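You operate a simulated robot arm through the tools that you are given. There is no shell and no other tool. Be economical: measure what you need, move in short steps, check, and stop when the job is done.

You are at the controls of a simulated two-armed robot. One attempt, no reset.

## Task
Wax the hill, boat and steps negatives clear, in that order.
Fine: one press of the wax iron each, so their screens read 1200 lx; iron back on the cork rest.
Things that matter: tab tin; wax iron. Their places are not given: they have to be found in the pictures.

The check looks at the end state, three seconds after you hand in, the way a careful person would. Anything else that was tipped, shoved, dropped, spilled or broken makes it a failure.

## Robot
Two 7-joint arms with fingered hands on one trunk that stands fixed in place. Base frame: the origin is at the foot of the trunk, x ahead of it, y to its left, z up. Units: cm, rad, N and s.
The left shoulder is at [2.2, 26.9, 109.7], the right one opposite. Payload 5 kg a hand.
The TCP of each hand is the grasp point between the finger pads, 4.2 cm short of the fingertips. In the tool frame z runs along the fingers and y along their closing line. Largest opening 20.8 cm; the body of the gripper starts 11.9 cm behind the TCP. The gripper is a hand of 4 fingers: y runs from the thumb to the fingers, the wrist lies at [0, 0, -31.7] in the tool frame, and closing takes about 1.5 s.
Orientation is told as [roll, pitch, yaw] about the base's x, y, z axes, in that order, counted from this pose: with the fingers straight down and closing along the base's y, the tool's x points along the base's -x, its y along +y and its z along -z.

## Interface
- The arms move only by the tool drive_tool. It takes "left_commands", "right_commands" or both (then of equal length, played together; a hand with none holds still); each is a list of rows, each an object (a shift or turn left out is 0, a gripper value left out holds the last) with "delta_rot": the turn, a rotation vector about the tool's x, y, z in units of 8 degrees (1.0 is 8 degrees), a list of three; "translation": the shift along the tool's x, y, z in units of 30 mm (1.0 is 30 mm), a list of three; "hand": the finger opening in m, from 0 to 0.208. In form: [{"delta_rot": [ax, ay, az], "translation": [x, y, z], "hand": hand}, ...]. A call has 1 to 10 rows; each row shifts and turns the commanded pose from where the row before left it, along the tool's axes as they then stand. A call with a number of a shift or a turn outside -1 to 1 is refused whole. Each row takes 0.2 s and may step no farther than 5 cm and 0.15 rad from the row before; otherwise, or with a gripper value out of range, the whole call is refused. Where a pose cannot be reached the arm comes as near as it can. A force on the tool above 40 N (or 10 N above the force at the start of the call, whichever is more), or a blocked arm, ends the call early, and 0.2 s more pass. The fingers move at their own pace (about 15.3 cm/s each) and stop on an object; they squeeze with about 33 N. The grip force told is the motor's: it shows also when the fingers shut on nothing. Time passes only in rows, and 0.2 s behind the last, so rows that do not move let the fingers close. It gives the time, the measured TCP pose, the force on the tool (base axes), the opening and the grip force at its end, in the units of the frame above (readings bear some noise), with the torque about the TCP (base axes, N m) and any sound that the robot's microphone picked up.
- Cameras (640 x 400 px; columns grow to the right, rows downward): "scene" is now at [16.53, 2.21, 138.47]; the picture's right is [0.23, -0.97, 0.00], its down [-0.33, -0.08, -0.94] and it looks along [0.92, 0.22, -0.34] (base axes); focal length 241 px, centre (320, 200). "left" rides on the left gripper at [-9.3, 0.1, -14.6] in its tool frame; the picture's right is [-0.01, -1.00, 0.00], its down [0.84, -0.01, -0.54] and it looks along [0.54, -0.01, 0.84] (tool axes); focal length 280 px, centre (320, 200). "right" rides on the right gripper at [9.3, 0.1, -14.6] in its tool frame; the picture's right is [-0.01, 1.00, 0.00], its down [-0.84, -0.01, -0.54] and it looks along [-0.54, -0.01, 0.84] (tool axes); focal length 280 px, centre (320, 200).
- camera(camera): a new picture of that camera. The clock stands still meanwhile.
- lift_body(by): slides the trunk up (or, below 0, down) by that many cm; the arms and the scene camera ride with it, the base frame stays. It gives what a move gives, with no picture.
- hand_shape(shape, hand): the hand has 4 fingers and takes this shape, open, in about a second: jaw (thumb against the fingers, like two jaws); tri (thumb and two fingers); tip (a fingertip pinch); poke (one finger out to press); point (the index stretched); flat (the hand flat); cup (the hand cupped); fist (a fist). The gripper value then closes the fingers along that shape, each until it touches; the sizes above hold for jaw. It gives what a move gives, with no picture.
- head_to(pan, tilt): turns the head with the scene camera to pan (to the left, within 1.396 rad either way) and tilt (down, from -0.506 to 1.204), counted from straight ahead of the robot. It gives what a move gives.
- measure_at(camera, pixels): there is no depth. For up to 12 entries [column, row, z] of the newest picture of that camera ("zoom" is the newest enlarged one), the place [x, y] in the base frame at which the ray of that pixel passes the height z, good to about 0.2 cm. The clock stands still meanwhile.
- close_up(camera, box): a new picture of the part [left, top, right, bottom] of that camera's present view, enlarged. The clock stands still meanwhile.
- sign_off(): hands the job in; it is judged then, once.

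Go step by step. Measure first, check grasps and placings, and put right what went wrong. The budget is 80 turns and 64 pictures, counting those below and the enlarged ones. Unless the task says otherwise, let go and move clear before handing in, and close with one line.

The tools are called after "Request:" as a command line: name --argument value ..., lists and objects as JSON in quotes. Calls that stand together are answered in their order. drive_tool: Moves the arms, as the interface text tells. Its arguments: {"type":"object","properties":{"left_commands":{"type":"array"},"right_commands":{"type":"array"}},"required":[]} The other tools are called the same way: lift_body (by) slides the trunk up or down; hand_shape (shape, hand) gives the hand a shape; head_to (pan, tilt) turns the head that bears the scene camera; camera (camera) takes a picture; measure_at (camera, pixels) gives the place at which the rays of pixels pass given heights; close_up (camera, box) takes an enlarged picture of a part of a camera's view; sign_off () hands the job in.

At the start:

```text
t: 0.0
left_ee_pos: [39.41, 41.37, 130.75]
left_tcp_rot: [0.0, -0.001, 0.389]
left_contact_force: [-0.8, 0.2, 0.4]
left_wrist_torque: [-0.01, 0.02, -0.04]
left_width: 20.75
left_grip_force: 0.1
left_shape: jaw
right_ee_pos: [57.14, -0.07, 135.81]
right_tcp_rot: [0.001, 0.0, 0.387]
right_contact_force: [-0.3, 0.2, 0.5]
right_wrist_torque: [0.0, -0.02, 0.02]
right_width: 20.81
right_grip_force: 0.2
right_shape: jaw
trunk travel left (down, up): [-47.5, 14.6]
head pan, tilt: [0.23, 0.347]
```

scene: 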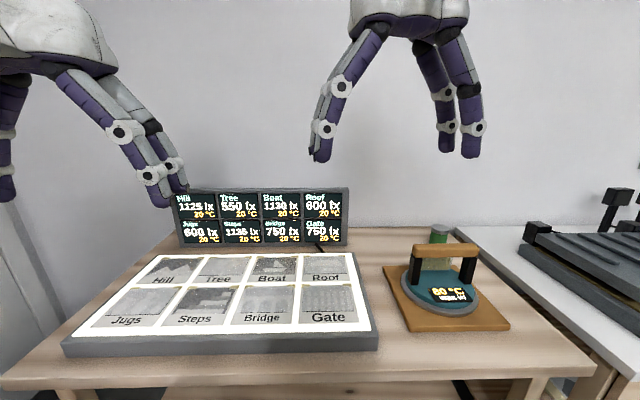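
right: 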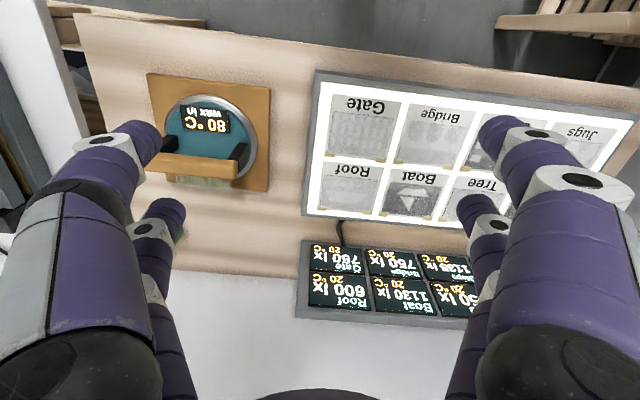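
left: 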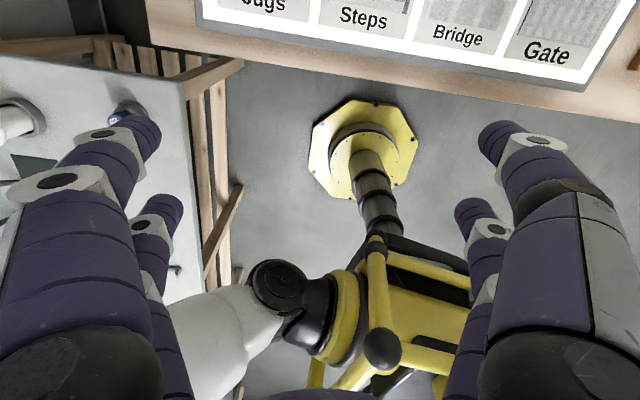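

The scene picture shows the light box (eight negatives), the screens behind it, and an iron on a cork board at about (445,290) with a green tin behind it. I'll enlarge these before measuring.

Request:
close_up --camera "scene" --box '[370, 215, 530, 340]'

Request:
close_up --camera "scene" --box '[60, 180, 380, 360]'

Request:
close_up --camera "right" --box '[120, 50, 320, 250]'

```text
3.20 times, centred on (450, 278) of scene
```

zoom: 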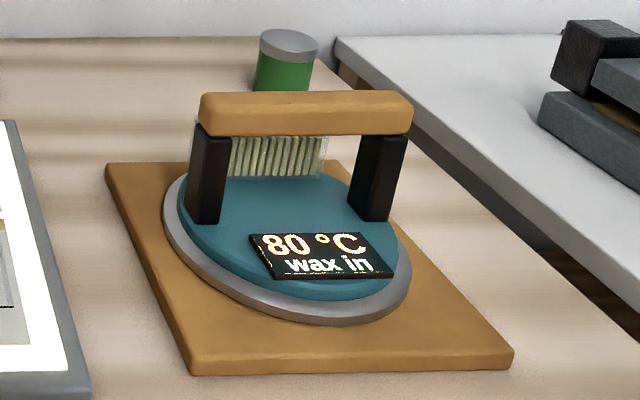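

```text
2.00 times, centred on (220, 270) of scene
```

zoom: 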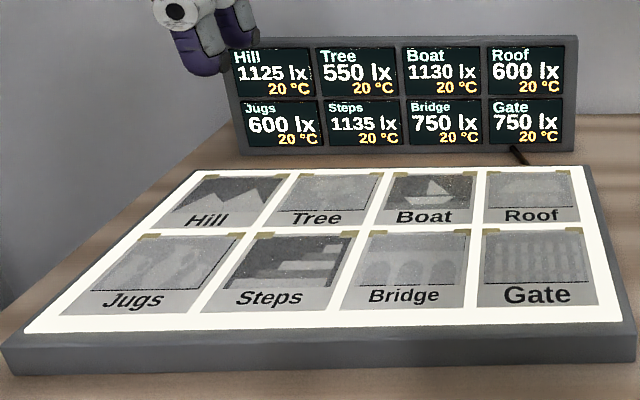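

```text
2.00 times, centred on (220, 150) of right
```

zoom: 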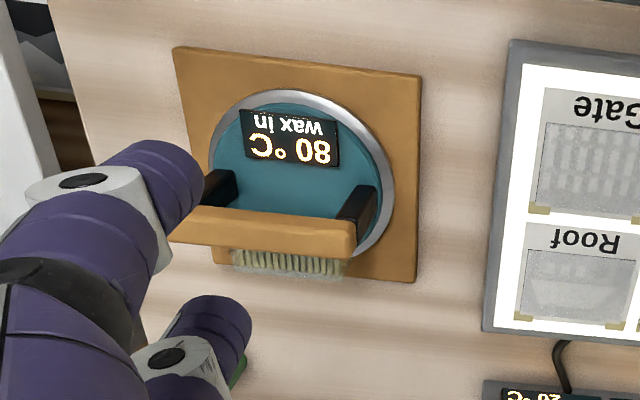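

The iron reads "80 °C wax in", its handle running roughly along y, with a clear box of sticks behind it and a green can beyond. Now I triangulate heights between the scene and right cameras using the cork corners and other features.

Request:
camera --camera "scene"

Request:
measure_at --camera "scene" --pixels '[[409.4, 329, 85], [409.4, 329, 95], [510, 322, 85], [510, 322, 95], [383.4, 267, 85], [383.4, 267, 95], [413, 249, 100], [413, 249, 110], [478, 249, 100], [478, 249, 110], [357, 255, 90], [357, 255, 100]]'

Request:
measure_at --camera "right" --pixels '[[271, 88, 85], [271, 88, 95], [147, 73, 85], [147, 73, 95], [268, 191, 85], [268, 191, 95], [237, 172, 100], [237, 172, 110], [147, 162, 100], [147, 162, 110], [304, 213, 90], [304, 213, 100]]'

```text
57 pictures are left
```

scene: 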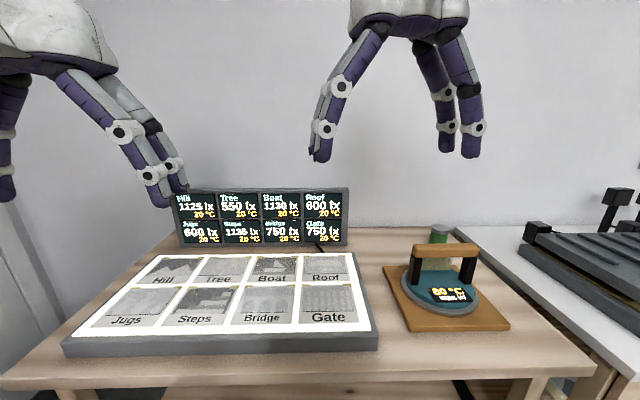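

```text
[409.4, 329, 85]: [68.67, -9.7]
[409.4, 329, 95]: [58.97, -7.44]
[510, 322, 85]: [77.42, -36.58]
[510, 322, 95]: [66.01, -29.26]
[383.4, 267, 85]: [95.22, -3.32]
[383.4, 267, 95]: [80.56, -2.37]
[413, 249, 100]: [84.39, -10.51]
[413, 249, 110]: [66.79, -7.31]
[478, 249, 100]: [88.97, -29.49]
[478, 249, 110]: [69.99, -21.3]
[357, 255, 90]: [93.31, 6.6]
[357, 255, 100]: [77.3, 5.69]
```

```text
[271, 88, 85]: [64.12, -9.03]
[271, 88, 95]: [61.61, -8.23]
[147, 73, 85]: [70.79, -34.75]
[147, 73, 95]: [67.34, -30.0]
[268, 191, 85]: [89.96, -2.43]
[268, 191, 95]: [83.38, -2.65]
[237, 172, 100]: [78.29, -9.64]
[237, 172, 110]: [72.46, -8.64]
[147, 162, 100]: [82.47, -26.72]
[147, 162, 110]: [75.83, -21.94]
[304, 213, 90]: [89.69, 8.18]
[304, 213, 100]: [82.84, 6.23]
```

Triangulation gives cork top z≈91.5, handle top z≈105 around (77,-17), light box top z≈94, with the cork turned about 0.25 rad. I'll turn the right hand in place so that it closes across the handle (yaw ≈ -1.32).

Request:
drive_tool --right_commands '[{"delta_rot": [0, 0, 1]}, {"delta_rot": [0, 0, 1]}, {"delta_rot": [0, 0, 1]}, {"delta_rot": [0, 0, 1]}, {"delta_rot": [0, 0, 1]}, {"delta_rot": [0, 0, 1]}, {"delta_rot": [0, 0, 1]}, {"delta_rot": [0, 0, 1]}, {"delta_rot": [0, 0, 1]}, {"delta_rot": [0, 0, 1]}]'

```text
t: 2.2
left_ee_pos: [39.37, 41.48, 130.64]
left_tcp_rot: [0.0, -0.001, 0.39]
left_contact_force: [-0.8, 0.0, 0.6]
left_wrist_torque: [-0.01, -0.02, 0.02]
left_width: 20.79
left_grip_force: 0.2
left_shape: jaw
right_ee_pos: [57.05, -0.06, 135.95]
right_tcp_rot: [-0.001, 0.001, -1.01]
right_contact_force: [-0.1, 1.1, 0.1]
right_wrist_torque: [-0.02, -0.04, 0.0]
right_width: 20.79
right_grip_force: 0.0
right_shape: jaw
trunk travel left (down, up): [-47.5, 14.6]
head pan, tilt: [0.23, 0.347]
```

Turn is going well; I'll finish it and move over the iron at present height.

Request:
drive_tool --right_commands '[{"delta_rot": [0, 0, 1]}, {"delta_rot": [0, 0, 1]}, {"delta_rot": [0, 0, 0.22]}, {"translation": [-1, 0.724, 0]}, {"translation": [-1, 0.724, 0]}, {"translation": [-1, 0.724, 0]}, {"translation": [-1, 0.724, 0]}, {"translation": [-1, 0.724, 0]}, {"translation": [-1, 0.724, 0]}, {"translation": [-1, 0.724, 0]}]'

Request:
camera --camera "right"

Request:
camera --camera "scene"

```text
t: 4.4
left_ee_pos: [39.45, 41.41, 130.62]
left_tcp_rot: [0.0, 0.001, 0.388]
left_contact_force: [0.4, -0.4, -0.1]
left_wrist_torque: [0.0, 0.08, -0.02]
left_width: 20.77
left_grip_force: 0.1
left_shape: jaw
right_ee_pos: [77.14, -16.52, 135.82]
right_tcp_rot: [0.0, 0.001, -1.316]
right_contact_force: [0.4, -0.5, -0.3]
right_wrist_torque: [-0.04, 0.11, 0.03]
right_width: 20.77
right_grip_force: 0.1
right_shape: jaw
trunk travel left (down, up): [-47.5, 14.6]
head pan, tilt: [0.23, 0.347]
```

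```text
56 pictures are left
```

right: 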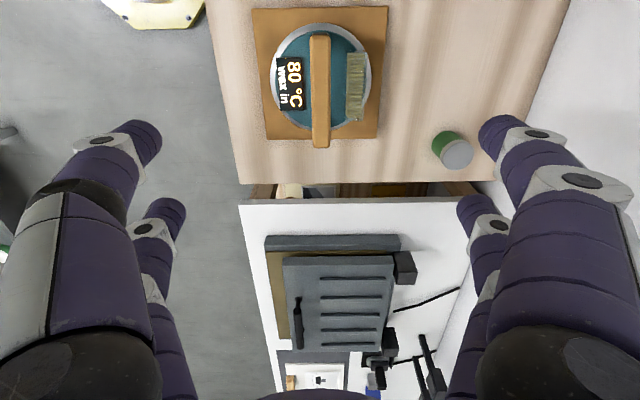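

```text
55 pictures are left
```

scene: 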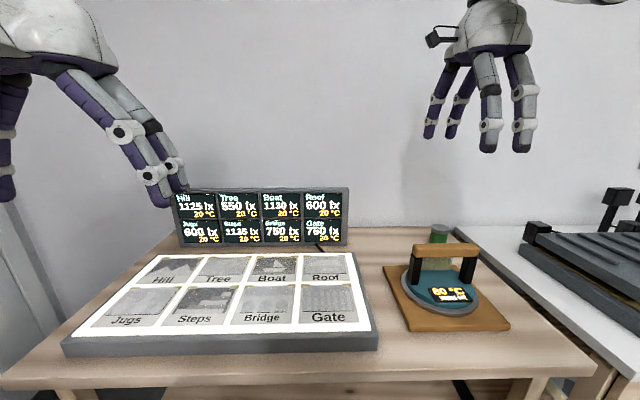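

Clear view now: iron handle spans (319,35)-(320,147). I zoom on it.

Request:
close_up --camera "right" --box '[240, 0, 400, 160]'

Request:
measure_at --camera "right" --pixels '[[319, 35, 105], [321, 147, 105], [311, 60, 105], [329, 60, 105], [269, 80, 92.5], [371, 75, 92.5], [321, 24, 92.5], [320, 130, 92.5], [252, 9, 91.5], [388, 7, 91.5], [378, 138, 91.5], [266, 140, 91.5]]'

Request:
measure_at --camera "scene" --pixels '[[157, 254, 94], [357, 254, 94], [369, 331, 94], [72, 337, 94], [166, 269, 94], [274, 267, 94], [203, 302, 94], [326, 268, 94], [219, 268, 94], [328, 300, 94], [415, 243, 105], [478, 245, 105]]'

```text
2.50 times, centred on (320, 80) of right
```

zoom: 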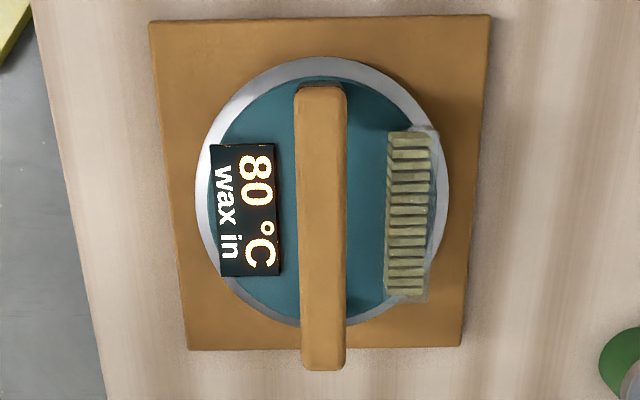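

```text
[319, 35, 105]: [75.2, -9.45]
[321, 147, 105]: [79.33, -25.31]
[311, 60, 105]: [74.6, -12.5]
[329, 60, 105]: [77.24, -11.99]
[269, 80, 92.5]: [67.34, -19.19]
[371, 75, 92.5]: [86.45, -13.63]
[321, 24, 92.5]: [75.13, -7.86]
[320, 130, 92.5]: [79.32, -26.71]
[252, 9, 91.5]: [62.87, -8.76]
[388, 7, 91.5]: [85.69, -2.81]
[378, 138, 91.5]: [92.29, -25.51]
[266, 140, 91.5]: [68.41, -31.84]
```

```text
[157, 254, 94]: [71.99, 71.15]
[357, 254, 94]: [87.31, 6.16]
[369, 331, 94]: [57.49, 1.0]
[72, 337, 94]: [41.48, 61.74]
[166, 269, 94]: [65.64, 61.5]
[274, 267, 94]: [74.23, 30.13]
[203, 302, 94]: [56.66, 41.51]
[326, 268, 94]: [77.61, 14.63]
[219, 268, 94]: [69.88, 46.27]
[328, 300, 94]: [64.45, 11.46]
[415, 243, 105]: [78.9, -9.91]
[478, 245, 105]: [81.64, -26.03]
```

Iron centre ≈ (77.1,-17.2), sole ≈20 cm across, handle 16.4×2.7 cm. The clear box of sticks at (355,85) seems to sit on the iron and may be the loose tab tin; I look closer at it.

Request:
close_up --camera "right" --box '[325, 40, 385, 130]'

Request:
close_up --camera "scene" --box '[405, 220, 485, 310]'

Request:
close_up --camera "right" --box '[420, 120, 480, 180]'

```text
4.44 times, centred on (355, 85) of right
```

zoom: 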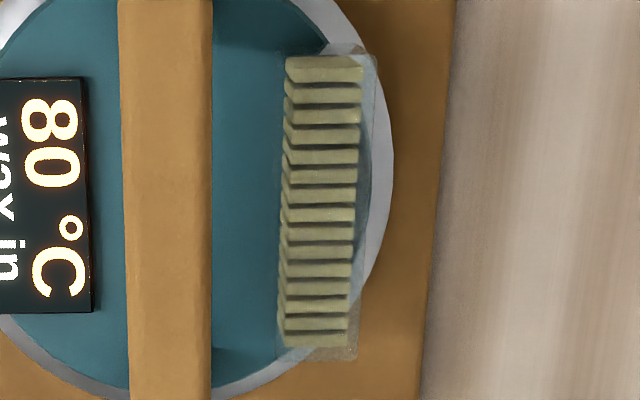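

```text
4.44 times, centred on (445, 265) of scene
```

zoom: 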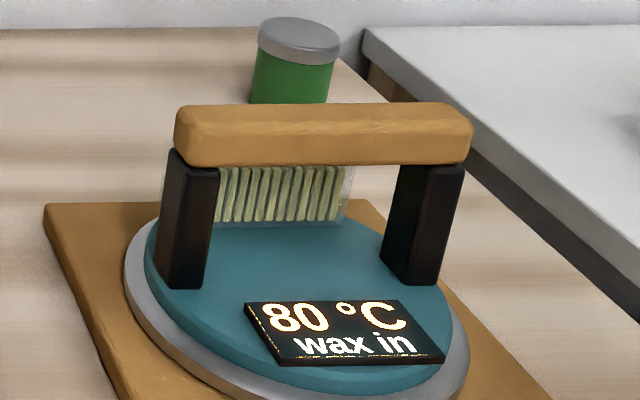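

```text
6.67 times, centred on (450, 150) of right
```

zoom: 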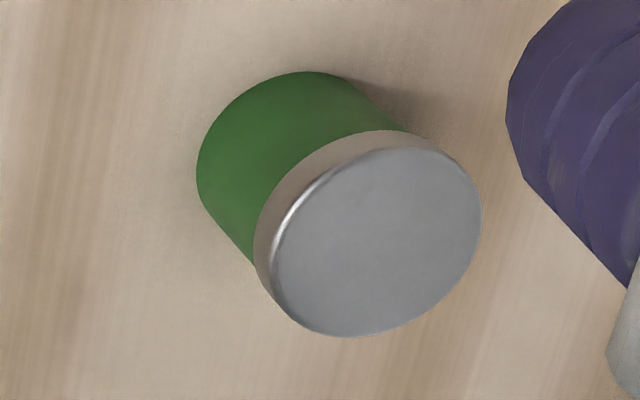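

The box of sticks looks like the iron's own tab magazine and the green lidded can the spare tab tin; I'll leave it alone. The right arm can't reach Hill at (66,61), while the left reaches everything, so I retract the right arm and turn the left to yaw ≈1.82.

Request:
drive_tool --right_commands '[{"translation": [-0.49, -0.98, 0]}, {"translation": [-0.49, -0.98, 0]}, {"translation": [-0.49, -0.98, 0]}, {"translation": [-0.49, -0.98, 0]}, {"translation": [-0.49, -0.98, 0]}, {"translation": [-0.49, -0.98, 0]}, {"translation": [-0.49, -0.98, 0]}, {"translation": [-0.49, -0.98, 0]}, {"translation": [-0.49, -0.98, 0]}, {"translation": [-0.49, -0.98, 0]}]' --left_commands '[{"delta_rot": [0, 0, -1]}, {"delta_rot": [0, 0, -1]}, {"delta_rot": [0, 0, -1]}, {"delta_rot": [0, 0, -1]}, {"delta_rot": [0, 0, -1]}, {"delta_rot": [0, 0, -1]}, {"delta_rot": [0, 0, -1]}, {"delta_rot": [0, 0, -1]}, {"delta_rot": [0, 0, -1]}, {"delta_rot": [0, 0, -1]}]'

Request:
measure_at --camera "right" --pixels '[[346, 85, 100], [346, 85, 97], [364, 85, 100], [455, 155, 100], [447, 147, 91]]'

```text
t: 6.6
left_ee_pos: [39.22, 41.31, 130.73]
left_tcp_rot: [-0.001, 0.0, 1.786]
left_contact_force: [-1.5, -1.3, 0.7]
left_wrist_torque: [0.1, -0.13, 0.01]
left_width: 20.8
left_grip_force: 0.1
left_shape: jaw
right_ee_pos: [52.12, -38.35, 136.06]
right_tcp_rot: [0.002, 0.001, -1.319]
right_contact_force: [-0.4, 0.2, -0.2]
right_wrist_torque: [0.07, -0.08, 0.01]
right_width: 20.8
right_grip_force: 0.1
right_shape: jaw
trunk travel left (down, up): [-47.5, 14.6]
head pan, tilt: [0.23, 0.347]
```

```text
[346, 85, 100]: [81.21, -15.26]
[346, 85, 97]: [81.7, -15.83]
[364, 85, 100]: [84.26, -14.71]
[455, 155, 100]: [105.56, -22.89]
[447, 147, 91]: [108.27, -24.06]
```

Left turned fine; magazine near edge is about 4.4 cm behind the handle axis, so an opening of ~5 cm fits. Moving left towards the iron at present height, right further out of the way.

Request:
drive_tool --right_commands '[{"translation": [-0.49, -0.98, 0]}, {"translation": [-0.49, -0.98, 0]}, {"translation": [-0.49, -0.98, 0]}, {"translation": [-0.49, -0.5, 0]}, {"translation": [-0.49, 0, 0]}, {}, {}, {}, {}, {}]' --left_commands '[{"delta_rot": [0, 0, -0.29]}, {"translation": [1, -0.333, 0]}, {"translation": [1, -0.333, 0]}, {"translation": [1, -0.333, 0]}, {"translation": [1, -0.333, 0]}, {"translation": [1, -0.333, 0]}, {"translation": [1, -0.333, 0]}, {"translation": [1, -0.333, 0]}, {"translation": [1, -0.333, 0]}, {"translation": [1, -0.333, 0]}]'

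Request:
drive_tool --left_commands '[{"translation": [1, -0.333, 0], "hand": 0.06}, {"translation": [1, -0.333, 0]}, {"translation": [1, -0.333, 0]}, {"translation": [1, -0.333, 0]}, {"translation": [1, -0.333, 0]}, {"translation": [1, -0.333, 0]}, {"translation": [1, -0.333, 0]}, {"translation": [1, -0.333, 0]}, {"translation": [1, -0.333, 0]}, {"translation": [1, -0.333, 0]}]'

Request:
camera --camera "left"

Request:
camera --camera "scene"

```text
t: 8.8
left_ee_pos: [52.05, 22.05, 130.01]
left_tcp_rot: [-0.005, 0.001, 1.825]
left_contact_force: [-3.7, 0.1, 0.8]
left_wrist_torque: [0.11, -0.48, 0.0]
left_width: 20.79
left_grip_force: 0.1
left_shape: jaw
left hand out of reach, approached as far as the arm can: row 9, 10
right_ee_pos: [44.18, -47.4, 135.68]
right_tcp_rot: [0.005, 0.001, -1.32]
right_contact_force: [-2.8, -1.1, 0.4]
right_wrist_torque: [0.05, -0.44, 0.03]
right_width: 20.8
right_grip_force: 0.0
right_shape: jaw
right hand out of reach, approached as far as the arm can: row 4, 5
trunk travel left (down, up): [-47.5, 14.6]
head pan, tilt: [0.23, 0.347]
```

```text
t: 11.0
left_ee_pos: [56.31, 21.88, 125.27]
left_tcp_rot: [-0.001, 0.003, 1.827]
left_contact_force: [-1.0, 0.1, 0.0]
left_wrist_torque: [0.03, 0.01, 0.02]
left_width: 6.04
left_grip_force: 0.0
left_shape: jaw
left hand out of reach, approached as far as the arm can: row 1, 2, 3, 4, 5, 6, 7, 8, 9, 10
right_ee_pos: [44.7, -47.39, 135.45]
right_tcp_rot: [0.0, 0.002, -1.32]
right_contact_force: [0.6, -0.2, 0.3]
right_wrist_torque: [0.0, 0.03, 0.0]
right_width: 20.8
right_grip_force: 0.1
right_shape: jaw
trunk travel left (down, up): [-47.5, 14.6]
head pan, tilt: [0.23, 0.347]
```

```text
50 pictures are left
```

left: 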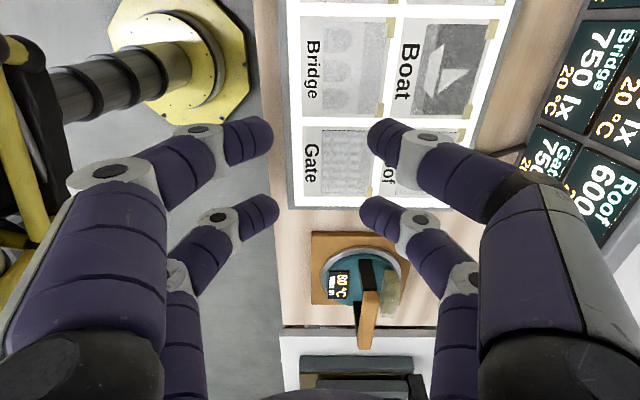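

```text
49 pictures are left
```

scene: 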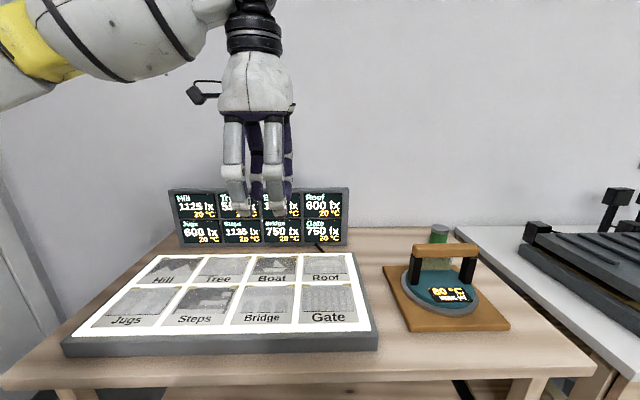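

The left arm stalled at (56,22,125) with the wrist at its limit for yaw 1.82. The sole is round, so I'll try the opposite yaw (-1.32) for the left, turning back first.

Request:
drive_tool --left_commands '[{"delta_rot": [0, 0, 1]}, {"delta_rot": [0, 0, 1]}, {"delta_rot": [0, 0, 1]}, {"delta_rot": [0, 0, 1]}, {"delta_rot": [0, 0, 1]}, {"delta_rot": [0, 0, 1]}, {"delta_rot": [0, 0, 1]}, {"delta_rot": [0, 0, 1]}, {"delta_rot": [0, 0, 1]}, {"delta_rot": [0, 0, 1]}]'

```text
t: 13.2
left_ee_pos: [56.28, 21.91, 125.33]
left_tcp_rot: [-0.002, -0.001, 0.426]
left_contact_force: [0.4, -0.6, -0.4]
left_wrist_torque: [0.04, -0.07, -0.02]
left_width: 6.02
left_grip_force: 0.1
left_shape: jaw
right_ee_pos: [44.56, -47.44, 135.49]
right_tcp_rot: [0.001, 0.001, -1.319]
right_contact_force: [0.7, 0.6, 0.1]
right_wrist_torque: [0.01, -0.04, 0.0]
right_width: 20.79
right_grip_force: 0.1
right_shape: jaw
trunk travel left (down, up): [-47.5, 14.6]
head pan, tilt: [0.23, 0.347]
```

The commanded pose follows the actual one, good. Continuing the turn to -1.32.

Request:
drive_tool --left_commands '[{"delta_rot": [0, 0, 1]}, {"delta_rot": [0, 0, 1]}, {"delta_rot": [0, 0, 1]}, {"delta_rot": [0, 0, 1]}, {"delta_rot": [0, 0, 1]}, {"delta_rot": [0, 0, 1]}, {"delta_rot": [0, 0, 1]}, {"delta_rot": [0, 0, 1]}, {"delta_rot": [0, 0, 1]}, {"delta_rot": [0, 0, 1]}]'

Request:
drive_tool --left_commands '[{"delta_rot": [0, 0, 1]}, {"delta_rot": [0, 0, 1]}, {"delta_rot": [0, 0, 0.5]}]'

```text
t: 15.4
left_ee_pos: [56.42, 21.97, 125.29]
left_tcp_rot: [0.0, 0.0, -0.968]
left_contact_force: [0.9, -0.3, 1.0]
left_wrist_torque: [0.01, 0.01, -0.02]
left_width: 6.02
left_grip_force: 0.0
left_shape: jaw
right_ee_pos: [44.55, -47.28, 135.45]
right_tcp_rot: [0.002, 0.002, -1.321]
right_contact_force: [0.7, -0.4, -0.2]
right_wrist_torque: [0.0, 0.01, -0.01]
right_width: 20.79
right_grip_force: 0.1
right_shape: jaw
trunk travel left (down, up): [-47.5, 14.6]
head pan, tilt: [0.23, 0.347]
```

```text
t: 16.2
left_ee_pos: [56.4, 21.82, 125.32]
left_tcp_rot: [0.0, -0.001, -1.317]
left_contact_force: [-0.3, 0.8, 0.0]
left_wrist_torque: [0.0, 0.0, 0.03]
left_width: 6.04
left_grip_force: 0.0
left_shape: jaw
right_ee_pos: [44.61, -47.45, 135.42]
right_tcp_rot: [0.001, 0.0, -1.32]
right_contact_force: [-0.7, 0.2, 0.1]
right_wrist_torque: [0.0, 0.01, -0.01]
right_width: 20.78
right_grip_force: 0.1
right_shape: jaw
trunk travel left (down, up): [-47.5, 14.6]
head pan, tilt: [0.23, 0.347]
```

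Turned in place. Now slide to above the handle, easing down to z≈120.

Request:
drive_tool --left_commands '[{"translation": [-0.956, 0.229, 0.11]}, {"translation": [-0.956, 0.229, 0.11]}, {"translation": [-0.956, 0.229, 0.11]}, {"translation": [-0.956, 0.229, 0.11]}, {"translation": [-0.956, 0.229, 0.11]}, {"translation": [-0.956, 0.229, 0.11]}, {"translation": [-0.956, 0.229, 0.11]}, {"translation": [-0.956, 0.229, 0.11]}, {"translation": [-0.956, 0.229, 0.11]}, {"translation": [-0.956, 0.229, 0.11]}]'

Request:
drive_tool --left_commands '[{"translation": [-0.956, 0.229, 0.11]}, {"translation": [-0.956, 0.229, 0.11]}, {"translation": [-0.956, 0.229, 0.11]}, {"translation": [-0.956, 0.229, 0.11]}, {"translation": [-0.956, 0.229, 0.11]}]'

Request:
camera --camera "left"

Request:
camera --camera "scene"

```text
t: 18.4
left_ee_pos: [59.27, 21.43, 120.23]
left_tcp_rot: [-0.001, 0.0, -1.316]
left_contact_force: [-0.3, -0.6, 0.6]
left_wrist_torque: [-0.01, -0.02, -0.03]
left_width: 6.05
left_grip_force: 0.1
left_shape: jaw
left hand out of reach, approached as far as the arm can: row 1, 2, 3, 4, 5, 6, 7, 8, 9, 10
right_ee_pos: [44.59, -47.43, 135.42]
right_tcp_rot: [0.001, 0.002, -1.319]
right_contact_force: [-0.4, 0.3, 0.2]
right_wrist_torque: [0.02, -0.04, 0.02]
right_width: 20.79
right_grip_force: 0.2
right_shape: jaw
trunk travel left (down, up): [-47.5, 14.6]
head pan, tilt: [0.23, 0.347]
```

```text
t: 19.6
left_ee_pos: [59.65, 21.43, 120.23]
left_tcp_rot: [0.0, -0.001, -1.318]
left_contact_force: [0.4, 0.9, 0.0]
left_wrist_torque: [0.0, -0.02, 0.01]
left_width: 6.04
left_grip_force: 0.0
left_shape: jaw
left hand out of reach, approached as far as the arm can: row 1, 2, 3, 4, 5
right_ee_pos: [44.63, -47.32, 135.57]
right_tcp_rot: [0.002, 0.002, -1.321]
right_contact_force: [0.4, 0.4, -0.3]
right_wrist_torque: [-0.02, -0.03, -0.05]
right_width: 20.78
right_grip_force: 0.0
right_shape: jaw
trunk travel left (down, up): [-47.5, 14.6]
head pan, tilt: [0.23, 0.347]
```

```text
48 pictures are left
```

left: 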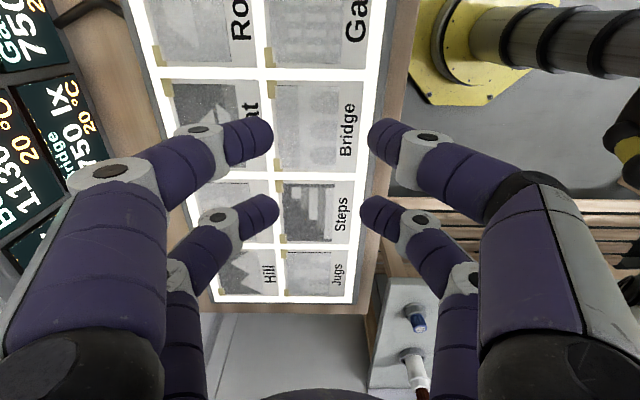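

```text
47 pictures are left
```

scene: 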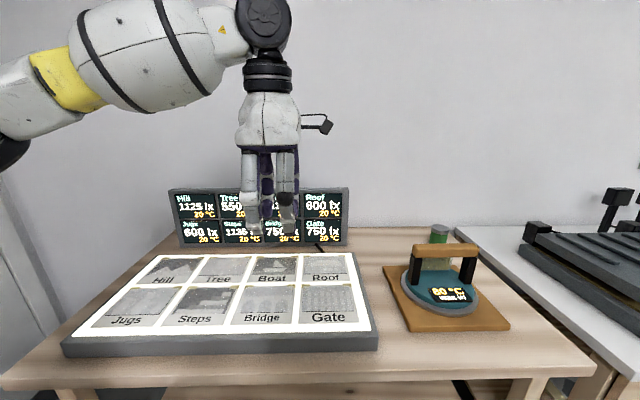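

The left arm stalls near y≈21 whatever the yaw. I'll test whether a neutral yaw (-0.39, mirror of the right arm's start) lets it move inward.

Request:
drive_tool --left_commands '[{"delta_rot": [0, 0, -1]}, {"delta_rot": [0, 0, -1]}, {"delta_rot": [0, 0, -1]}, {"delta_rot": [0, 0, -1]}, {"delta_rot": [0, 0, -1]}, {"delta_rot": [0, 0, -1]}, {"delta_rot": [0, 0, -0.65]}, {"translation": [-0.38, -0.925, -0.5]}, {"translation": [-0.38, -0.925, -0.5]}, {"translation": [-0.38, -0.925, -0.5]}]'

```text
t: 21.8
left_ee_pos: [56.27, 20.95, 123.09]
left_tcp_rot: [0.0, 0.0, -0.388]
left_contact_force: [-1.0, -0.6, 0.9]
left_wrist_torque: [0.03, -0.05, -0.01]
left_width: 6.02
left_grip_force: 0.0
left_shape: jaw
left hand out of reach, approached as far as the arm can: row 8, 9, 10
right_ee_pos: [44.56, -47.32, 135.51]
right_tcp_rot: [0.002, 0.003, -1.318]
right_contact_force: [-0.5, -0.5, 0.0]
right_wrist_torque: [0.0, -0.05, 0.01]
right_width: 20.77
right_grip_force: 0.0
right_shape: jaw
trunk travel left (down, up): [-47.5, 14.6]
head pan, tilt: [0.23, 0.347]
```

Still stuck at y≈21 for any yaw, so it is a shoulder-side limit. I test whether lower height helps: down to z≈112, then -y.

Request:
drive_tool --left_commands '[{"translation": [0, 0, 1]}, {"translation": [0, 0, 1]}, {"translation": [0, 0, 1]}, {"translation": [0, 0, 0.6]}, {"translation": [-0.38, -0.925, 0]}, {"translation": [-0.38, -0.925, 0]}, {"translation": [-0.38, -0.925, 0]}, {"translation": [-0.38, -0.925, 0]}]'

Request:
camera --camera "scene"

```text
t: 23.6
left_ee_pos: [56.11, 17.3, 111.8]
left_tcp_rot: [-0.003, 0.004, -0.387]
left_contact_force: [0.3, 0.2, 0.0]
left_wrist_torque: [-0.1, 0.2, 0.01]
left_width: 6.01
left_grip_force: 0.2
left_shape: jaw
left hand out of reach, approached as far as the arm can: row 6, 7, 8
right_ee_pos: [44.67, -47.42, 135.36]
right_tcp_rot: [0.0, 0.002, -1.319]
right_contact_force: [2.4, 0.8, -0.8]
right_wrist_torque: [-0.1, 0.26, -0.01]
right_width: 20.77
right_grip_force: 0.1
right_shape: jaw
trunk travel left (down, up): [-47.5, 14.6]
head pan, tilt: [0.23, 0.347]
```

```text
46 pictures are left
```

scene: 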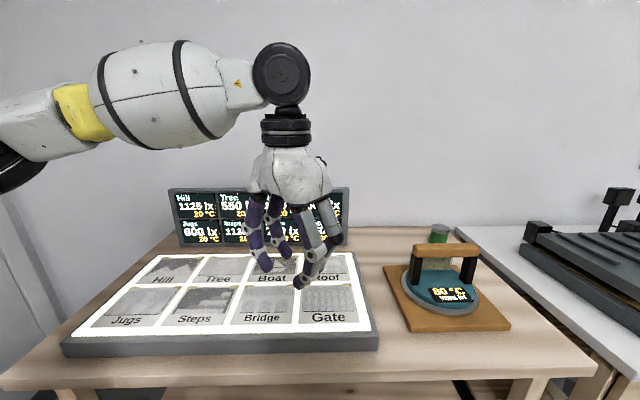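

Lower z shifted the limit to y≈17, and the forearm seems limited with the elbow strongly bent. I extend forward first (+x to ≈76), then try -y.

Request:
drive_tool --left_commands '[{"translation": [-0.925, 0.38, -0.2]}, {"translation": [-0.925, 0.38, -0.2]}, {"translation": [-0.925, 0.38, -0.2]}, {"translation": [-0.925, 0.38, 0]}, {"translation": [-0.925, 0.38, 0]}, {"translation": [-0.925, 0.38, 0]}, {"translation": [-0.38, -0.925, 0]}, {"translation": [-0.38, -0.925, 0]}, {"translation": [-0.38, -0.925, 0]}, {"translation": [-0.38, -0.925, 0]}]'

```text
t: 25.8
left_ee_pos: [65.89, 22.23, 112.05]
left_tcp_rot: [0.0, -0.003, -0.386]
left_contact_force: [0.7, 0.5, -0.2]
left_wrist_torque: [0.0, 0.05, -0.03]
left_width: 6.0
left_grip_force: 0.2
left_shape: jaw
left hand out of reach, approached as far as the arm can: row 1, 2, 3, 4, 5, 6, 7, 8, 9, 10
right_ee_pos: [44.7, -47.38, 135.49]
right_tcp_rot: [0.001, 0.001, -1.32]
right_contact_force: [0.4, -0.1, -0.4]
right_wrist_torque: [0.01, 0.02, 0.03]
right_width: 20.82
right_grip_force: 0.1
right_shape: jaw
trunk travel left (down, up): [-47.5, 14.6]
head pan, tilt: [0.23, 0.347]
```

The left arm can't get inward in this posture, its boundary drifts outward with x. I'll check how far inward the right arm reaches instead: left withdraws, right comes across at z≈135.

Request:
drive_tool --left_commands '[{"translation": [1, 0.67, -0.3]}, {"translation": [1, 0.67, -0.3]}, {"translation": [1, 0.67, -0.3]}, {"translation": [1, 0.67, -0.3]}, {"translation": [1, 0.67, -0.3]}, {"translation": [1, 0.67, -0.3]}, {"translation": [1, 0.67, -0.3]}, {"translation": [1, 0.67, -0.3]}, {"translation": [1, 0.67, -0.3]}, {"translation": [1, 0.67, -0.3]}]' --right_commands '[{"translation": [1, 0.57, 0]}, {"translation": [1, 0.57, 0]}, {"translation": [1, 0.57, 0]}, {"translation": [1, 0.57, 0]}, {"translation": [1, 0.57, 0]}, {"translation": [1, 0.57, 0]}, {"translation": [1, 0.57, 0]}, {"translation": [1, 0.57, 0]}, {"translation": [1, 0.57, 0]}, {"translation": [1, 0.57, 0]}]'

Request:
drive_tool --right_commands '[{"translation": [1, 0.57, 0.2]}, {"translation": [1, 0.57, 0.2]}, {"translation": [1, 0.57, 0.2]}, {"translation": [1, 0.57, 0.2]}, {"translation": [1, 0.57, 0.2]}, {"translation": [1, 0.57, 0.2]}, {"translation": [1, 0.4, 0.2]}, {"translation": [1, 0.3, 0.2]}, {"translation": [1, 0.3, 0.2]}, {"translation": [1, 0.3, 0.2]}]'

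```text
t: 28.0
left_ee_pos: [45.78, 52.41, 120.99]
left_tcp_rot: [-0.003, 0.002, -0.388]
left_contact_force: [1.1, 2.6, -0.8]
left_wrist_torque: [-0.25, 0.06, 0.02]
left_width: 6.0
left_grip_force: 0.1
left_shape: jaw
right_ee_pos: [53.65, -13.64, 135.45]
right_tcp_rot: [0.0, -0.002, -1.317]
right_contact_force: [-0.7, 2.2, 1.2]
right_wrist_torque: [-0.24, -0.07, 0.03]
right_width: 20.8
right_grip_force: 0.0
right_shape: jaw
trunk travel left (down, up): [-47.5, 14.6]
head pan, tilt: [0.23, 0.347]
```

```text
t: 30.2
left_ee_pos: [45.98, 51.95, 121.1]
left_tcp_rot: [0.002, 0.002, -0.39]
left_contact_force: [0.7, -1.2, 1.0]
left_wrist_torque: [0.29, 0.11, 0.0]
left_width: 5.99
left_grip_force: 0.0
left_shape: jaw
right_ee_pos: [61.43, 16.8, 130.13]
right_tcp_rot: [0.002, 0.021, -1.342]
right_contact_force: [1.0, -2.1, 0.4]
right_wrist_torque: [0.25, 0.09, 0.05]
right_width: 20.78
right_grip_force: 0.1
right_shape: jaw
trunk travel left (down, up): [-47.5, 14.6]
head pan, tilt: [0.23, 0.347]
```

Right passes inward easily to (61,17). I push it on toward (62,42) while the left withdraws further.

Request:
drive_tool --left_commands '[{"translation": [1, 0.67, 0]}, {"translation": [1, 0.67, 0]}, {"translation": [1, 0.67, 0]}, {"translation": [1, 0.67, 0]}, {}, {}, {}, {}]' --right_commands '[{"hand": 0.06}, {}, {"translation": [1, 0.3, 0.4]}, {"translation": [1, 0.3, 0.4]}, {"translation": [1, 0.3, 0.4]}, {"translation": [1, 0.3, 0.4]}, {"translation": [1, 0.3, 0.4]}, {"translation": [1, 0.3, 0.4]}]'

Request:
camera --camera "scene"

```text
t: 31.2
left_ee_pos: [37.64, 63.82, 121.0]
left_tcp_rot: [0.001, -0.002, -0.387]
left_contact_force: [-1.0, 0.0, 1.4]
left_wrist_torque: [-0.02, -0.22, 0.05]
left_width: 5.98
left_grip_force: 0.2
left_shape: jaw
right_ee_pos: [66.72, 13.93, 134.07]
right_tcp_rot: [0.029, 0.123, -1.445]
right_contact_force: [-2.3, 0.4, 0.4]
right_wrist_torque: [-0.08, -0.15, 0.0]
right_width: 5.99
right_grip_force: 0.1
right_shape: jaw
right hand out of reach, approached as far as the arm can: row 4, 5
trunk travel left (down, up): [-47.5, 14.6]
head pan, tilt: [0.23, 0.347]
stopped in row 5 (right hand): the arm was blocked; the commanded pose is now the measured one
```

```text
45 pictures are left
```

scene: 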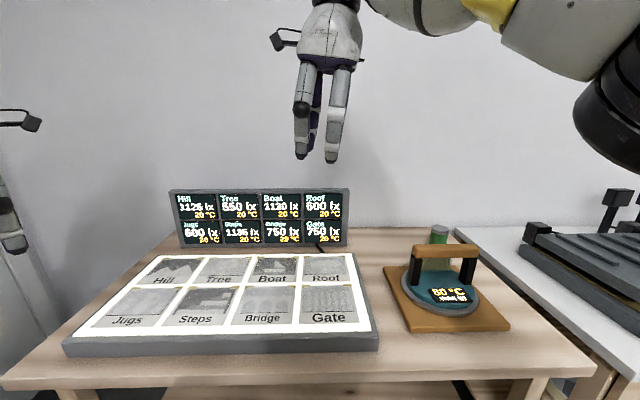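

The right arm was limited at y≈20 partly from the wrist yaw (rel. -1.9) — forearm visible at (600,60). I'll undo its tilt and turn to a neutral yaw, to test reach toward Hill with the hand leaned toward the shoulder.

Request:
drive_tool --right_commands '[{"delta_rot": [0.21, -0.88, 0]}, {"delta_rot": [0, 0, -1]}, {"delta_rot": [0, 0, -1]}, {"delta_rot": [0, 0, -1]}, {"delta_rot": [0, 0, -1]}, {"delta_rot": [0, 0, -1]}, {"delta_rot": [0, 0, -1]}, {"delta_rot": [0, 0, -1]}, {"delta_rot": [0, 0, -1]}, {"delta_rot": [0, 0, -1]}]'

Request:
drive_tool --right_commands '[{"delta_rot": [0, 0, -1]}, {"delta_rot": [0, 0, -1]}, {"delta_rot": [0, 0, -1]}, {"delta_rot": [0, 0, -1]}, {"delta_rot": [0, 0, -1]}, {"delta_rot": [0, -1, 0]}, {"delta_rot": [0, -1, 0]}, {"delta_rot": [0, -1, 0]}, {"delta_rot": [0, -1, 0]}, {"delta_rot": [0, -1, 0]}]'

```text
t: 31.8
left_ee_pos: [37.96, 64.02, 120.8]
left_tcp_rot: [-0.002, 0.0, -0.387]
left_contact_force: [1.0, 2.6, -2.0]
left_wrist_torque: [-0.33, 0.29, 0.0]
left_width: 5.98
left_grip_force: 0.2
left_shape: jaw
right_ee_pos: [67.03, 7.57, 142.66]
right_tcp_rot: [0.025, 0.244, -1.364]
right_contact_force: [1.7, 1.9, -1.5]
right_wrist_torque: [-0.33, 0.31, 0.08]
right_width: 5.97
right_grip_force: 0.1
right_shape: jaw
right hand out of reach, approached as far as the arm can: row 1
trunk travel left (down, up): [-47.5, 14.6]
head pan, tilt: [0.23, 0.347]
stopped in row 2 (right hand): the arm was blocked; the commanded pose is now the measured one
```

```text
t: 34.0
left_ee_pos: [37.72, 63.79, 121.03]
left_tcp_rot: [0.001, -0.002, -0.388]
left_contact_force: [-1.0, 1.0, -0.8]
left_wrist_torque: [-0.04, -0.06, -0.01]
left_width: 6.0
left_grip_force: 0.1
left_shape: jaw
right_ee_pos: [66.77, 7.47, 142.85]
right_tcp_rot: [0.207, -0.518, -0.789]
right_contact_force: [-0.5, 0.7, 0.1]
right_wrist_torque: [-0.06, 0.01, -0.03]
right_width: 6.02
right_grip_force: 0.2
right_shape: jaw
trunk travel left (down, up): [-47.5, 14.6]
head pan, tilt: [0.23, 0.347]
```

Reading: right at (66.8,7.5,142.9), roll .21, pitch -.52, yaw -.79, unblocked now. I remove the roll and turn about the vertical toward yaw≈.5 to test reach.

Request:
drive_tool --right_commands '[{"delta_rot": [0.75, 0, 0]}, {"delta_rot": [0.73, 0, 0]}, {"delta_rot": [-0.495, 0, -0.868]}, {"delta_rot": [-0.495, 0, -0.868]}, {"delta_rot": [-0.495, 0, -0.868]}, {"delta_rot": [-0.495, 0, -0.868]}, {"delta_rot": [-0.495, 0, -0.868]}, {"delta_rot": [-0.495, 0, -0.868]}, {"delta_rot": [-0.495, 0, -0.868]}, {"delta_rot": [-0.495, 0, -0.868]}]'

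Request:
camera --camera "scene"

```text
t: 36.2
left_ee_pos: [37.59, 63.77, 121.14]
left_tcp_rot: [0.003, -0.002, -0.387]
left_contact_force: [-0.9, -0.8, 0.9]
left_wrist_torque: [0.06, -0.11, 0.05]
left_width: 6.03
left_grip_force: 0.0
left_shape: jaw
right_ee_pos: [66.63, 7.32, 142.91]
right_tcp_rot: [-0.001, -0.519, 0.327]
right_contact_force: [-1.4, -0.7, 0.8]
right_wrist_torque: [0.06, -0.13, 0.0]
right_width: 5.98
right_grip_force: 0.1
right_shape: jaw
trunk travel left (down, up): [-47.5, 14.6]
head pan, tilt: [0.23, 0.347]
```

```text
44 pictures are left
```

scene: 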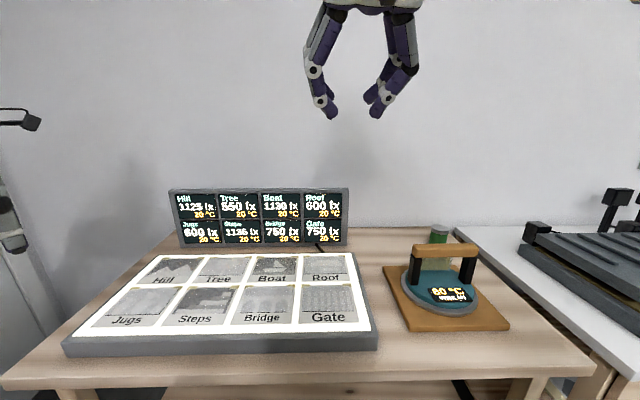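

Free at this neutral orientation. Now test reach toward (66,52,123).

Request:
drive_tool --right_commands '[{"translation": [-0.058, 0.947, 0.545]}, {"translation": [-0.058, 0.947, 0.545]}, {"translation": [-0.058, 0.947, 0.545]}, {"translation": [-0.058, 0.947, 0.545]}, {"translation": [-0.058, 0.947, 0.545]}, {"translation": [-0.058, 0.947, 0.545]}, {"translation": [-0.058, 0.947, 0.545]}, {"translation": [-0.058, 0.947, 0.545]}, {"translation": [-0.058, 0.947, 0.545]}, {"translation": [-0.058, 0.947, 0.545]}]'

```text
t: 38.0
left_ee_pos: [37.66, 63.72, 121.13]
left_tcp_rot: [-0.001, -0.004, -0.387]
left_contact_force: [-0.4, 0.0, 1.5]
left_wrist_torque: [0.06, -0.03, 0.01]
left_width: 5.99
left_grip_force: 0.0
left_shape: jaw
right_ee_pos: [74.66, 20.08, 136.78]
right_tcp_rot: [0.085, -0.531, 0.158]
right_contact_force: [-1.1, -0.7, 0.9]
right_wrist_torque: [0.02, 0.02, -0.01]
right_width: 5.97
right_grip_force: 0.0
right_shape: jaw
trunk travel left (down, up): [-47.5, 14.6]
head pan, tilt: [0.23, 0.347]
stopped in row 8 (right hand): the arm was blocked; the commanded pose is now the measured one
```

The right arm gets blocked beyond y≈20 (likely its own head/trunk). So I test the other idea: trunk up, left hand leaned left (wrist toward its shoulder) to reach the iron. First the right retreats, left turns and leans.

Request:
drive_tool --right_commands '[{"translation": [0.4, -0.99, -0.12]}, {"translation": [0.4, -0.99, -0.12]}, {"translation": [0.4, -0.99, -0.12]}, {"translation": [0.4, -0.99, -0.12]}, {"translation": [0.4, -0.99, -0.12]}, {"translation": [0.4, -0.99, -0.12]}, {"translation": [0.4, -0.99, -0.12]}, {"translation": [0.4, -0.99, -0.12]}, {"translation": [0.4, -0.99, -0.12]}, {"translation": [0.4, -0.99, -0.12]}]' --left_commands '[{"delta_rot": [0, 0, 1]}, {"delta_rot": [0, 0, 1]}, {"delta_rot": [0, 0, 1]}, {"delta_rot": [0, 0, 1]}, {"delta_rot": [0, 0, 1]}, {"delta_rot": [0, 0, 1]}, {"delta_rot": [0, 0, 0.7]}, {"delta_rot": [0, -1, 0]}, {"delta_rot": [0, -1, 0]}, {"delta_rot": [0, -1, 0]}]'

Request:
drive_tool --right_commands '[{"translation": [0.4, -0.99, -0.12]}, {"translation": [0.4, -0.99, -0.12]}, {"translation": [0.4, -0.99, -0.12]}, {"translation": [0.4, -0.99, -0.12]}, {"translation": [0.4, -0.99, -0.12]}]' --left_commands '[{"delta_rot": [0, -1, 0]}, {"delta_rot": [0, -1, 0]}, {"delta_rot": [0, -1, 0]}, {}, {}]'

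Request:
lift_body --by 14

```text
t: 40.2
left_ee_pos: [37.8, 63.79, 121.07]
left_tcp_rot: [0.002, -0.421, -1.326]
left_contact_force: [-0.8, -0.6, 0.1]
left_wrist_torque: [-0.01, -0.01, 0.04]
left_width: 6.0
left_grip_force: 0.1
left_shape: jaw
right_ee_pos: [68.43, -10.69, 131.46]
right_tcp_rot: [0.081, -0.529, 0.165]
right_contact_force: [0.1, 1.6, -0.1]
right_wrist_torque: [-0.11, -0.02, -0.07]
right_width: 6.0
right_grip_force: 0.1
right_shape: jaw
trunk travel left (down, up): [-47.5, 14.6]
head pan, tilt: [0.23, 0.347]
```

```text
t: 41.4
left_ee_pos: [37.49, 63.69, 121.34]
left_tcp_rot: [0.007, -0.838, -1.329]
left_contact_force: [-3.0, -0.2, 2.1]
left_wrist_torque: [0.37, -0.25, 0.33]
left_width: 5.99
left_grip_force: 0.1
left_shape: jaw
right_ee_pos: [65.05, -26.66, 129.16]
right_tcp_rot: [0.083, -0.535, 0.164]
right_contact_force: [-2.9, -1.8, 1.0]
right_wrist_torque: [0.23, -0.21, 0.08]
right_width: 6.01
right_grip_force: 0.1
right_shape: jaw
trunk travel left (down, up): [-47.5, 14.6]
head pan, tilt: [0.23, 0.347]
```

```text
t: 43.0
left_ee_pos: [37.73, 63.74, 135.11]
left_tcp_rot: [0.002, -0.837, -1.324]
left_contact_force: [0.3, 0.0, -1.1]
left_wrist_torque: [0.02, -0.06, 0.0]
left_width: 5.99
left_grip_force: 0.1
left_shape: jaw
right_ee_pos: [65.42, -26.46, 142.95]
right_tcp_rot: [0.084, -0.529, 0.164]
right_contact_force: [-0.9, 0.1, -0.3]
right_wrist_torque: [0.01, -0.06, -0.01]
right_width: 6.0
right_grip_force: 0.1
right_shape: jaw
trunk travel left (down, up): [-61.5, 0.6]
head pan, tilt: [0.23, 0.347]
```

Trunk is up 14 cm and the left hand leans 48° left. Now drive it toward the iron above the box, with the right moving further out.

Request:
drive_tool --right_commands '[{"translation": [0.5, -0.96, -0.29]}, {"translation": [0.5, -0.96, -0.29]}, {"translation": [0.5, -0.96, -0.29]}, {"translation": [0.5, -0.96, -0.29]}, {"translation": [0.5, -0.96, -0.29]}, {"translation": [0.5, -0.96, -0.29]}, {"translation": [0.5, -0.96, -0.29]}, {}, {}]' --left_commands '[{"translation": [-0.485, 0.313, 0.954]}, {"translation": [-0.485, 0.313, 0.954]}, {"translation": [-0.485, 0.313, 0.954]}, {"translation": [-0.485, 0.313, 0.954]}, {"translation": [-0.485, 0.313, 0.954]}, {"translation": [-0.485, 0.313, 0.954]}, {"translation": [-0.485, 0.313, 0.954]}, {"translation": [-0.485, 0.313, 0.954]}, {"translation": [-0.485, 0.313, 0.954]}]'

Request:
drive_tool --left_commands '[{"translation": [-0.485, 0.313, 0.954]}, {"translation": [-0.485, 0.313, 0.954]}, {"translation": [-0.485, 0.313, 0.954]}, {"translation": [-0.485, 0.313, 0.954]}, {"translation": [-0.485, 0.313, 0.954]}, {"translation": [-0.485, 0.313, 0.954]}, {"translation": [-0.485, 0.313, 0.954]}, {"translation": [-0.485, 0.313, 0.954]}]'

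```text
t: 45.0
left_ee_pos: [52.88, 38.67, 127.52]
left_tcp_rot: [0.001, -0.836, -1.325]
left_contact_force: [-0.1, -1.7, 0.0]
left_wrist_torque: [0.12, 0.04, 0.02]
left_width: 5.99
left_grip_force: 0.1
left_shape: jaw
right_ee_pos: [57.78, -48.61, 141.39]
right_tcp_rot: [0.083, -0.531, 0.161]
right_contact_force: [0.7, -1.5, -1.4]
right_wrist_torque: [0.11, 0.08, 0.07]
right_width: 6.0
right_grip_force: 0.1
right_shape: jaw
trunk travel left (down, up): [-61.5, 0.6]
head pan, tilt: [0.23, 0.347]
```

```text
t: 46.9
left_ee_pos: [66.27, 16.66, 120.87]
left_tcp_rot: [0.002, -0.837, -1.326]
left_contact_force: [-0.3, -0.1, -0.3]
left_wrist_torque: [0.05, -0.02, -0.03]
left_width: 5.99
left_grip_force: 0.1
left_shape: jaw
right_ee_pos: [57.82, -48.48, 141.52]
right_tcp_rot: [0.083, -0.531, 0.163]
right_contact_force: [0.7, -0.3, -0.6]
right_wrist_torque: [0.04, 0.07, 0.03]
right_width: 5.99
right_grip_force: 0.1
right_shape: jaw
trunk travel left (down, up): [-61.5, 0.6]
head pan, tilt: [0.23, 0.347]
```

Good, (66,17,121) reached with no limit. Continue toward the iron.

Request:
drive_tool --left_commands '[{"translation": [-0.55, 0.06, 0.82]}, {"translation": [-0.55, 0.06, 0.82]}, {"translation": [-0.55, 0.06, 0.82]}, {"translation": [-0.55, 0.06, 0.82]}, {"translation": [-0.55, 0.06, 0.82]}, {"translation": [-0.55, 0.06, 0.82]}, {"translation": [-0.55, 0.06, 0.82]}, {"translation": [-0.55, 0.06, 0.82]}, {"translation": [-0.55, 0.06, 0.82]}, {"translation": [-0.55, 0.06, 0.82]}]'

Request:
camera --camera "scene"

```text
t: 49.0
left_ee_pos: [75.0, -11.33, 116.61]
left_tcp_rot: [0.004, -0.837, -1.325]
left_contact_force: [0.4, -0.7, -0.4]
left_wrist_torque: [0.04, 0.06, 0.01]
left_width: 5.98
left_grip_force: 0.1
left_shape: jaw
right_ee_pos: [57.73, -48.61, 141.53]
right_tcp_rot: [0.085, -0.53, 0.162]
right_contact_force: [-0.9, -0.4, 0.1]
right_wrist_torque: [0.09, -0.02, 0.06]
right_width: 5.99
right_grip_force: 0.0
right_shape: jaw
trunk travel left (down, up): [-61.5, 0.6]
head pan, tilt: [0.23, 0.347]
```

```text
43 pictures are left
```

scene: 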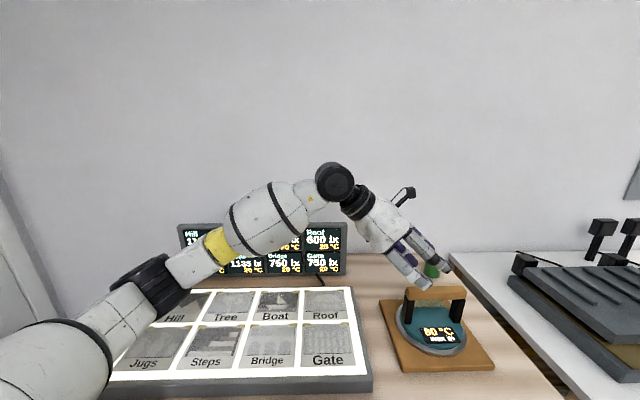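

The leaned left hand reaches the iron now (hand above it at (405,260)). I test lessening the lean here, as a more upright grip presses better.

Request:
drive_tool --left_commands '[{"delta_rot": [0, 1, 0]}, {"delta_rot": [0, 1, 0]}, {"delta_rot": [0, 1, 0]}]'

Request:
camera --camera "left"

```text
t: 49.9
left_ee_pos: [74.97, -11.56, 116.65]
left_tcp_rot: [0.003, -0.417, -1.325]
left_contact_force: [-0.7, -2.4, -1.5]
left_wrist_torque: [0.14, -0.06, 0.06]
left_width: 6.01
left_grip_force: 0.0
left_shape: jaw
right_ee_pos: [57.66, -48.66, 141.5]
right_tcp_rot: [0.084, -0.532, 0.161]
right_contact_force: [-0.5, -1.0, 0.2]
right_wrist_torque: [0.22, -0.09, 0.1]
right_width: 6.01
right_grip_force: 0.0
right_shape: jaw
trunk travel left (down, up): [-61.5, 0.6]
head pan, tilt: [0.23, 0.347]
```

```text
42 pictures are left
```

left: 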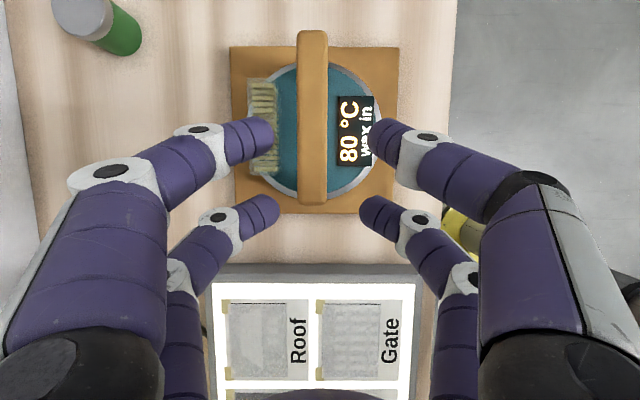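

24° lean is reachable. I try fully upright.

Request:
drive_tool --left_commands '[{"delta_rot": [0, 1, 0]}, {"delta_rot": [0, 1, 0]}, {"delta_rot": [0, 0.98, 0]}]'

```text
t: 50.6
left_ee_pos: [74.96, -11.53, 116.52]
left_tcp_rot: [0.002, 0.0, -1.325]
left_contact_force: [-0.4, -2.1, -0.6]
left_wrist_torque: [0.28, -0.03, -0.01]
left_width: 5.97
left_grip_force: 0.0
left_shape: jaw
right_ee_pos: [57.58, -48.91, 141.49]
right_tcp_rot: [0.085, -0.534, 0.16]
right_contact_force: [-0.6, -2.5, -0.4]
right_wrist_torque: [0.27, -0.14, 0.12]
right_width: 5.99
right_grip_force: 0.1
right_shape: jaw
trunk travel left (down, up): [-61.5, 0.6]
head pan, tilt: [0.23, 0.347]
```

Upright works. Centre over the handle (77.2,-17.3) and look.

Request:
drive_tool --left_commands '[{"translation": [-0.68, 0.086, 0]}, {"translation": [-0.68, 0.086, 0]}, {"translation": [-0.68, 0.086, 0]}, {}]'

Request:
camera --camera "left"

Request:
close_up --camera "scene" --box '[340, 180, 540, 380]'

```text
t: 51.6
left_ee_pos: [77.32, -16.87, 116.7]
left_tcp_rot: [0.0, -0.006, -1.323]
left_contact_force: [0.5, 1.3, -0.1]
left_wrist_torque: [-0.18, 0.0, -0.03]
left_width: 5.98
left_grip_force: 0.2
left_shape: jaw
right_ee_pos: [57.74, -48.3, 141.63]
right_tcp_rot: [0.08, -0.531, 0.165]
right_contact_force: [0.4, 1.4, 1.4]
right_wrist_torque: [-0.17, 0.02, -0.03]
right_width: 5.96
right_grip_force: 0.0
right_shape: jaw
trunk travel left (down, up): [-61.5, 0.6]
head pan, tilt: [0.23, 0.347]
```

```text
41 pictures are left
```

left: 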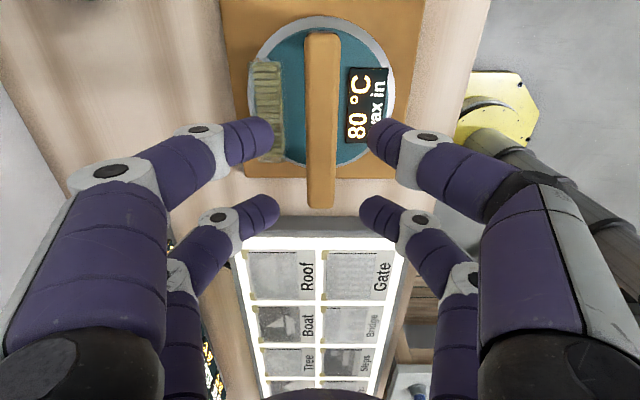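

```text
2.00 times, centred on (440, 280) of scene
```

zoom: 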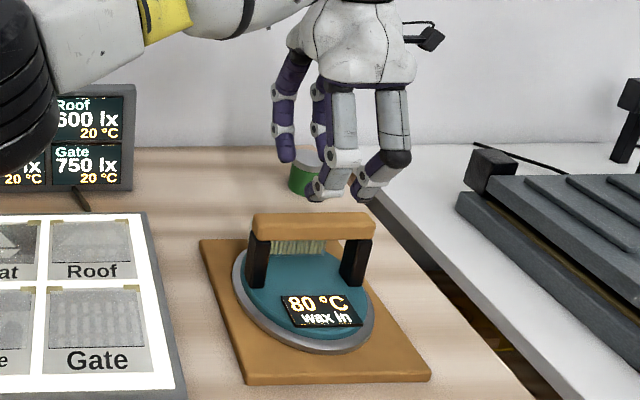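

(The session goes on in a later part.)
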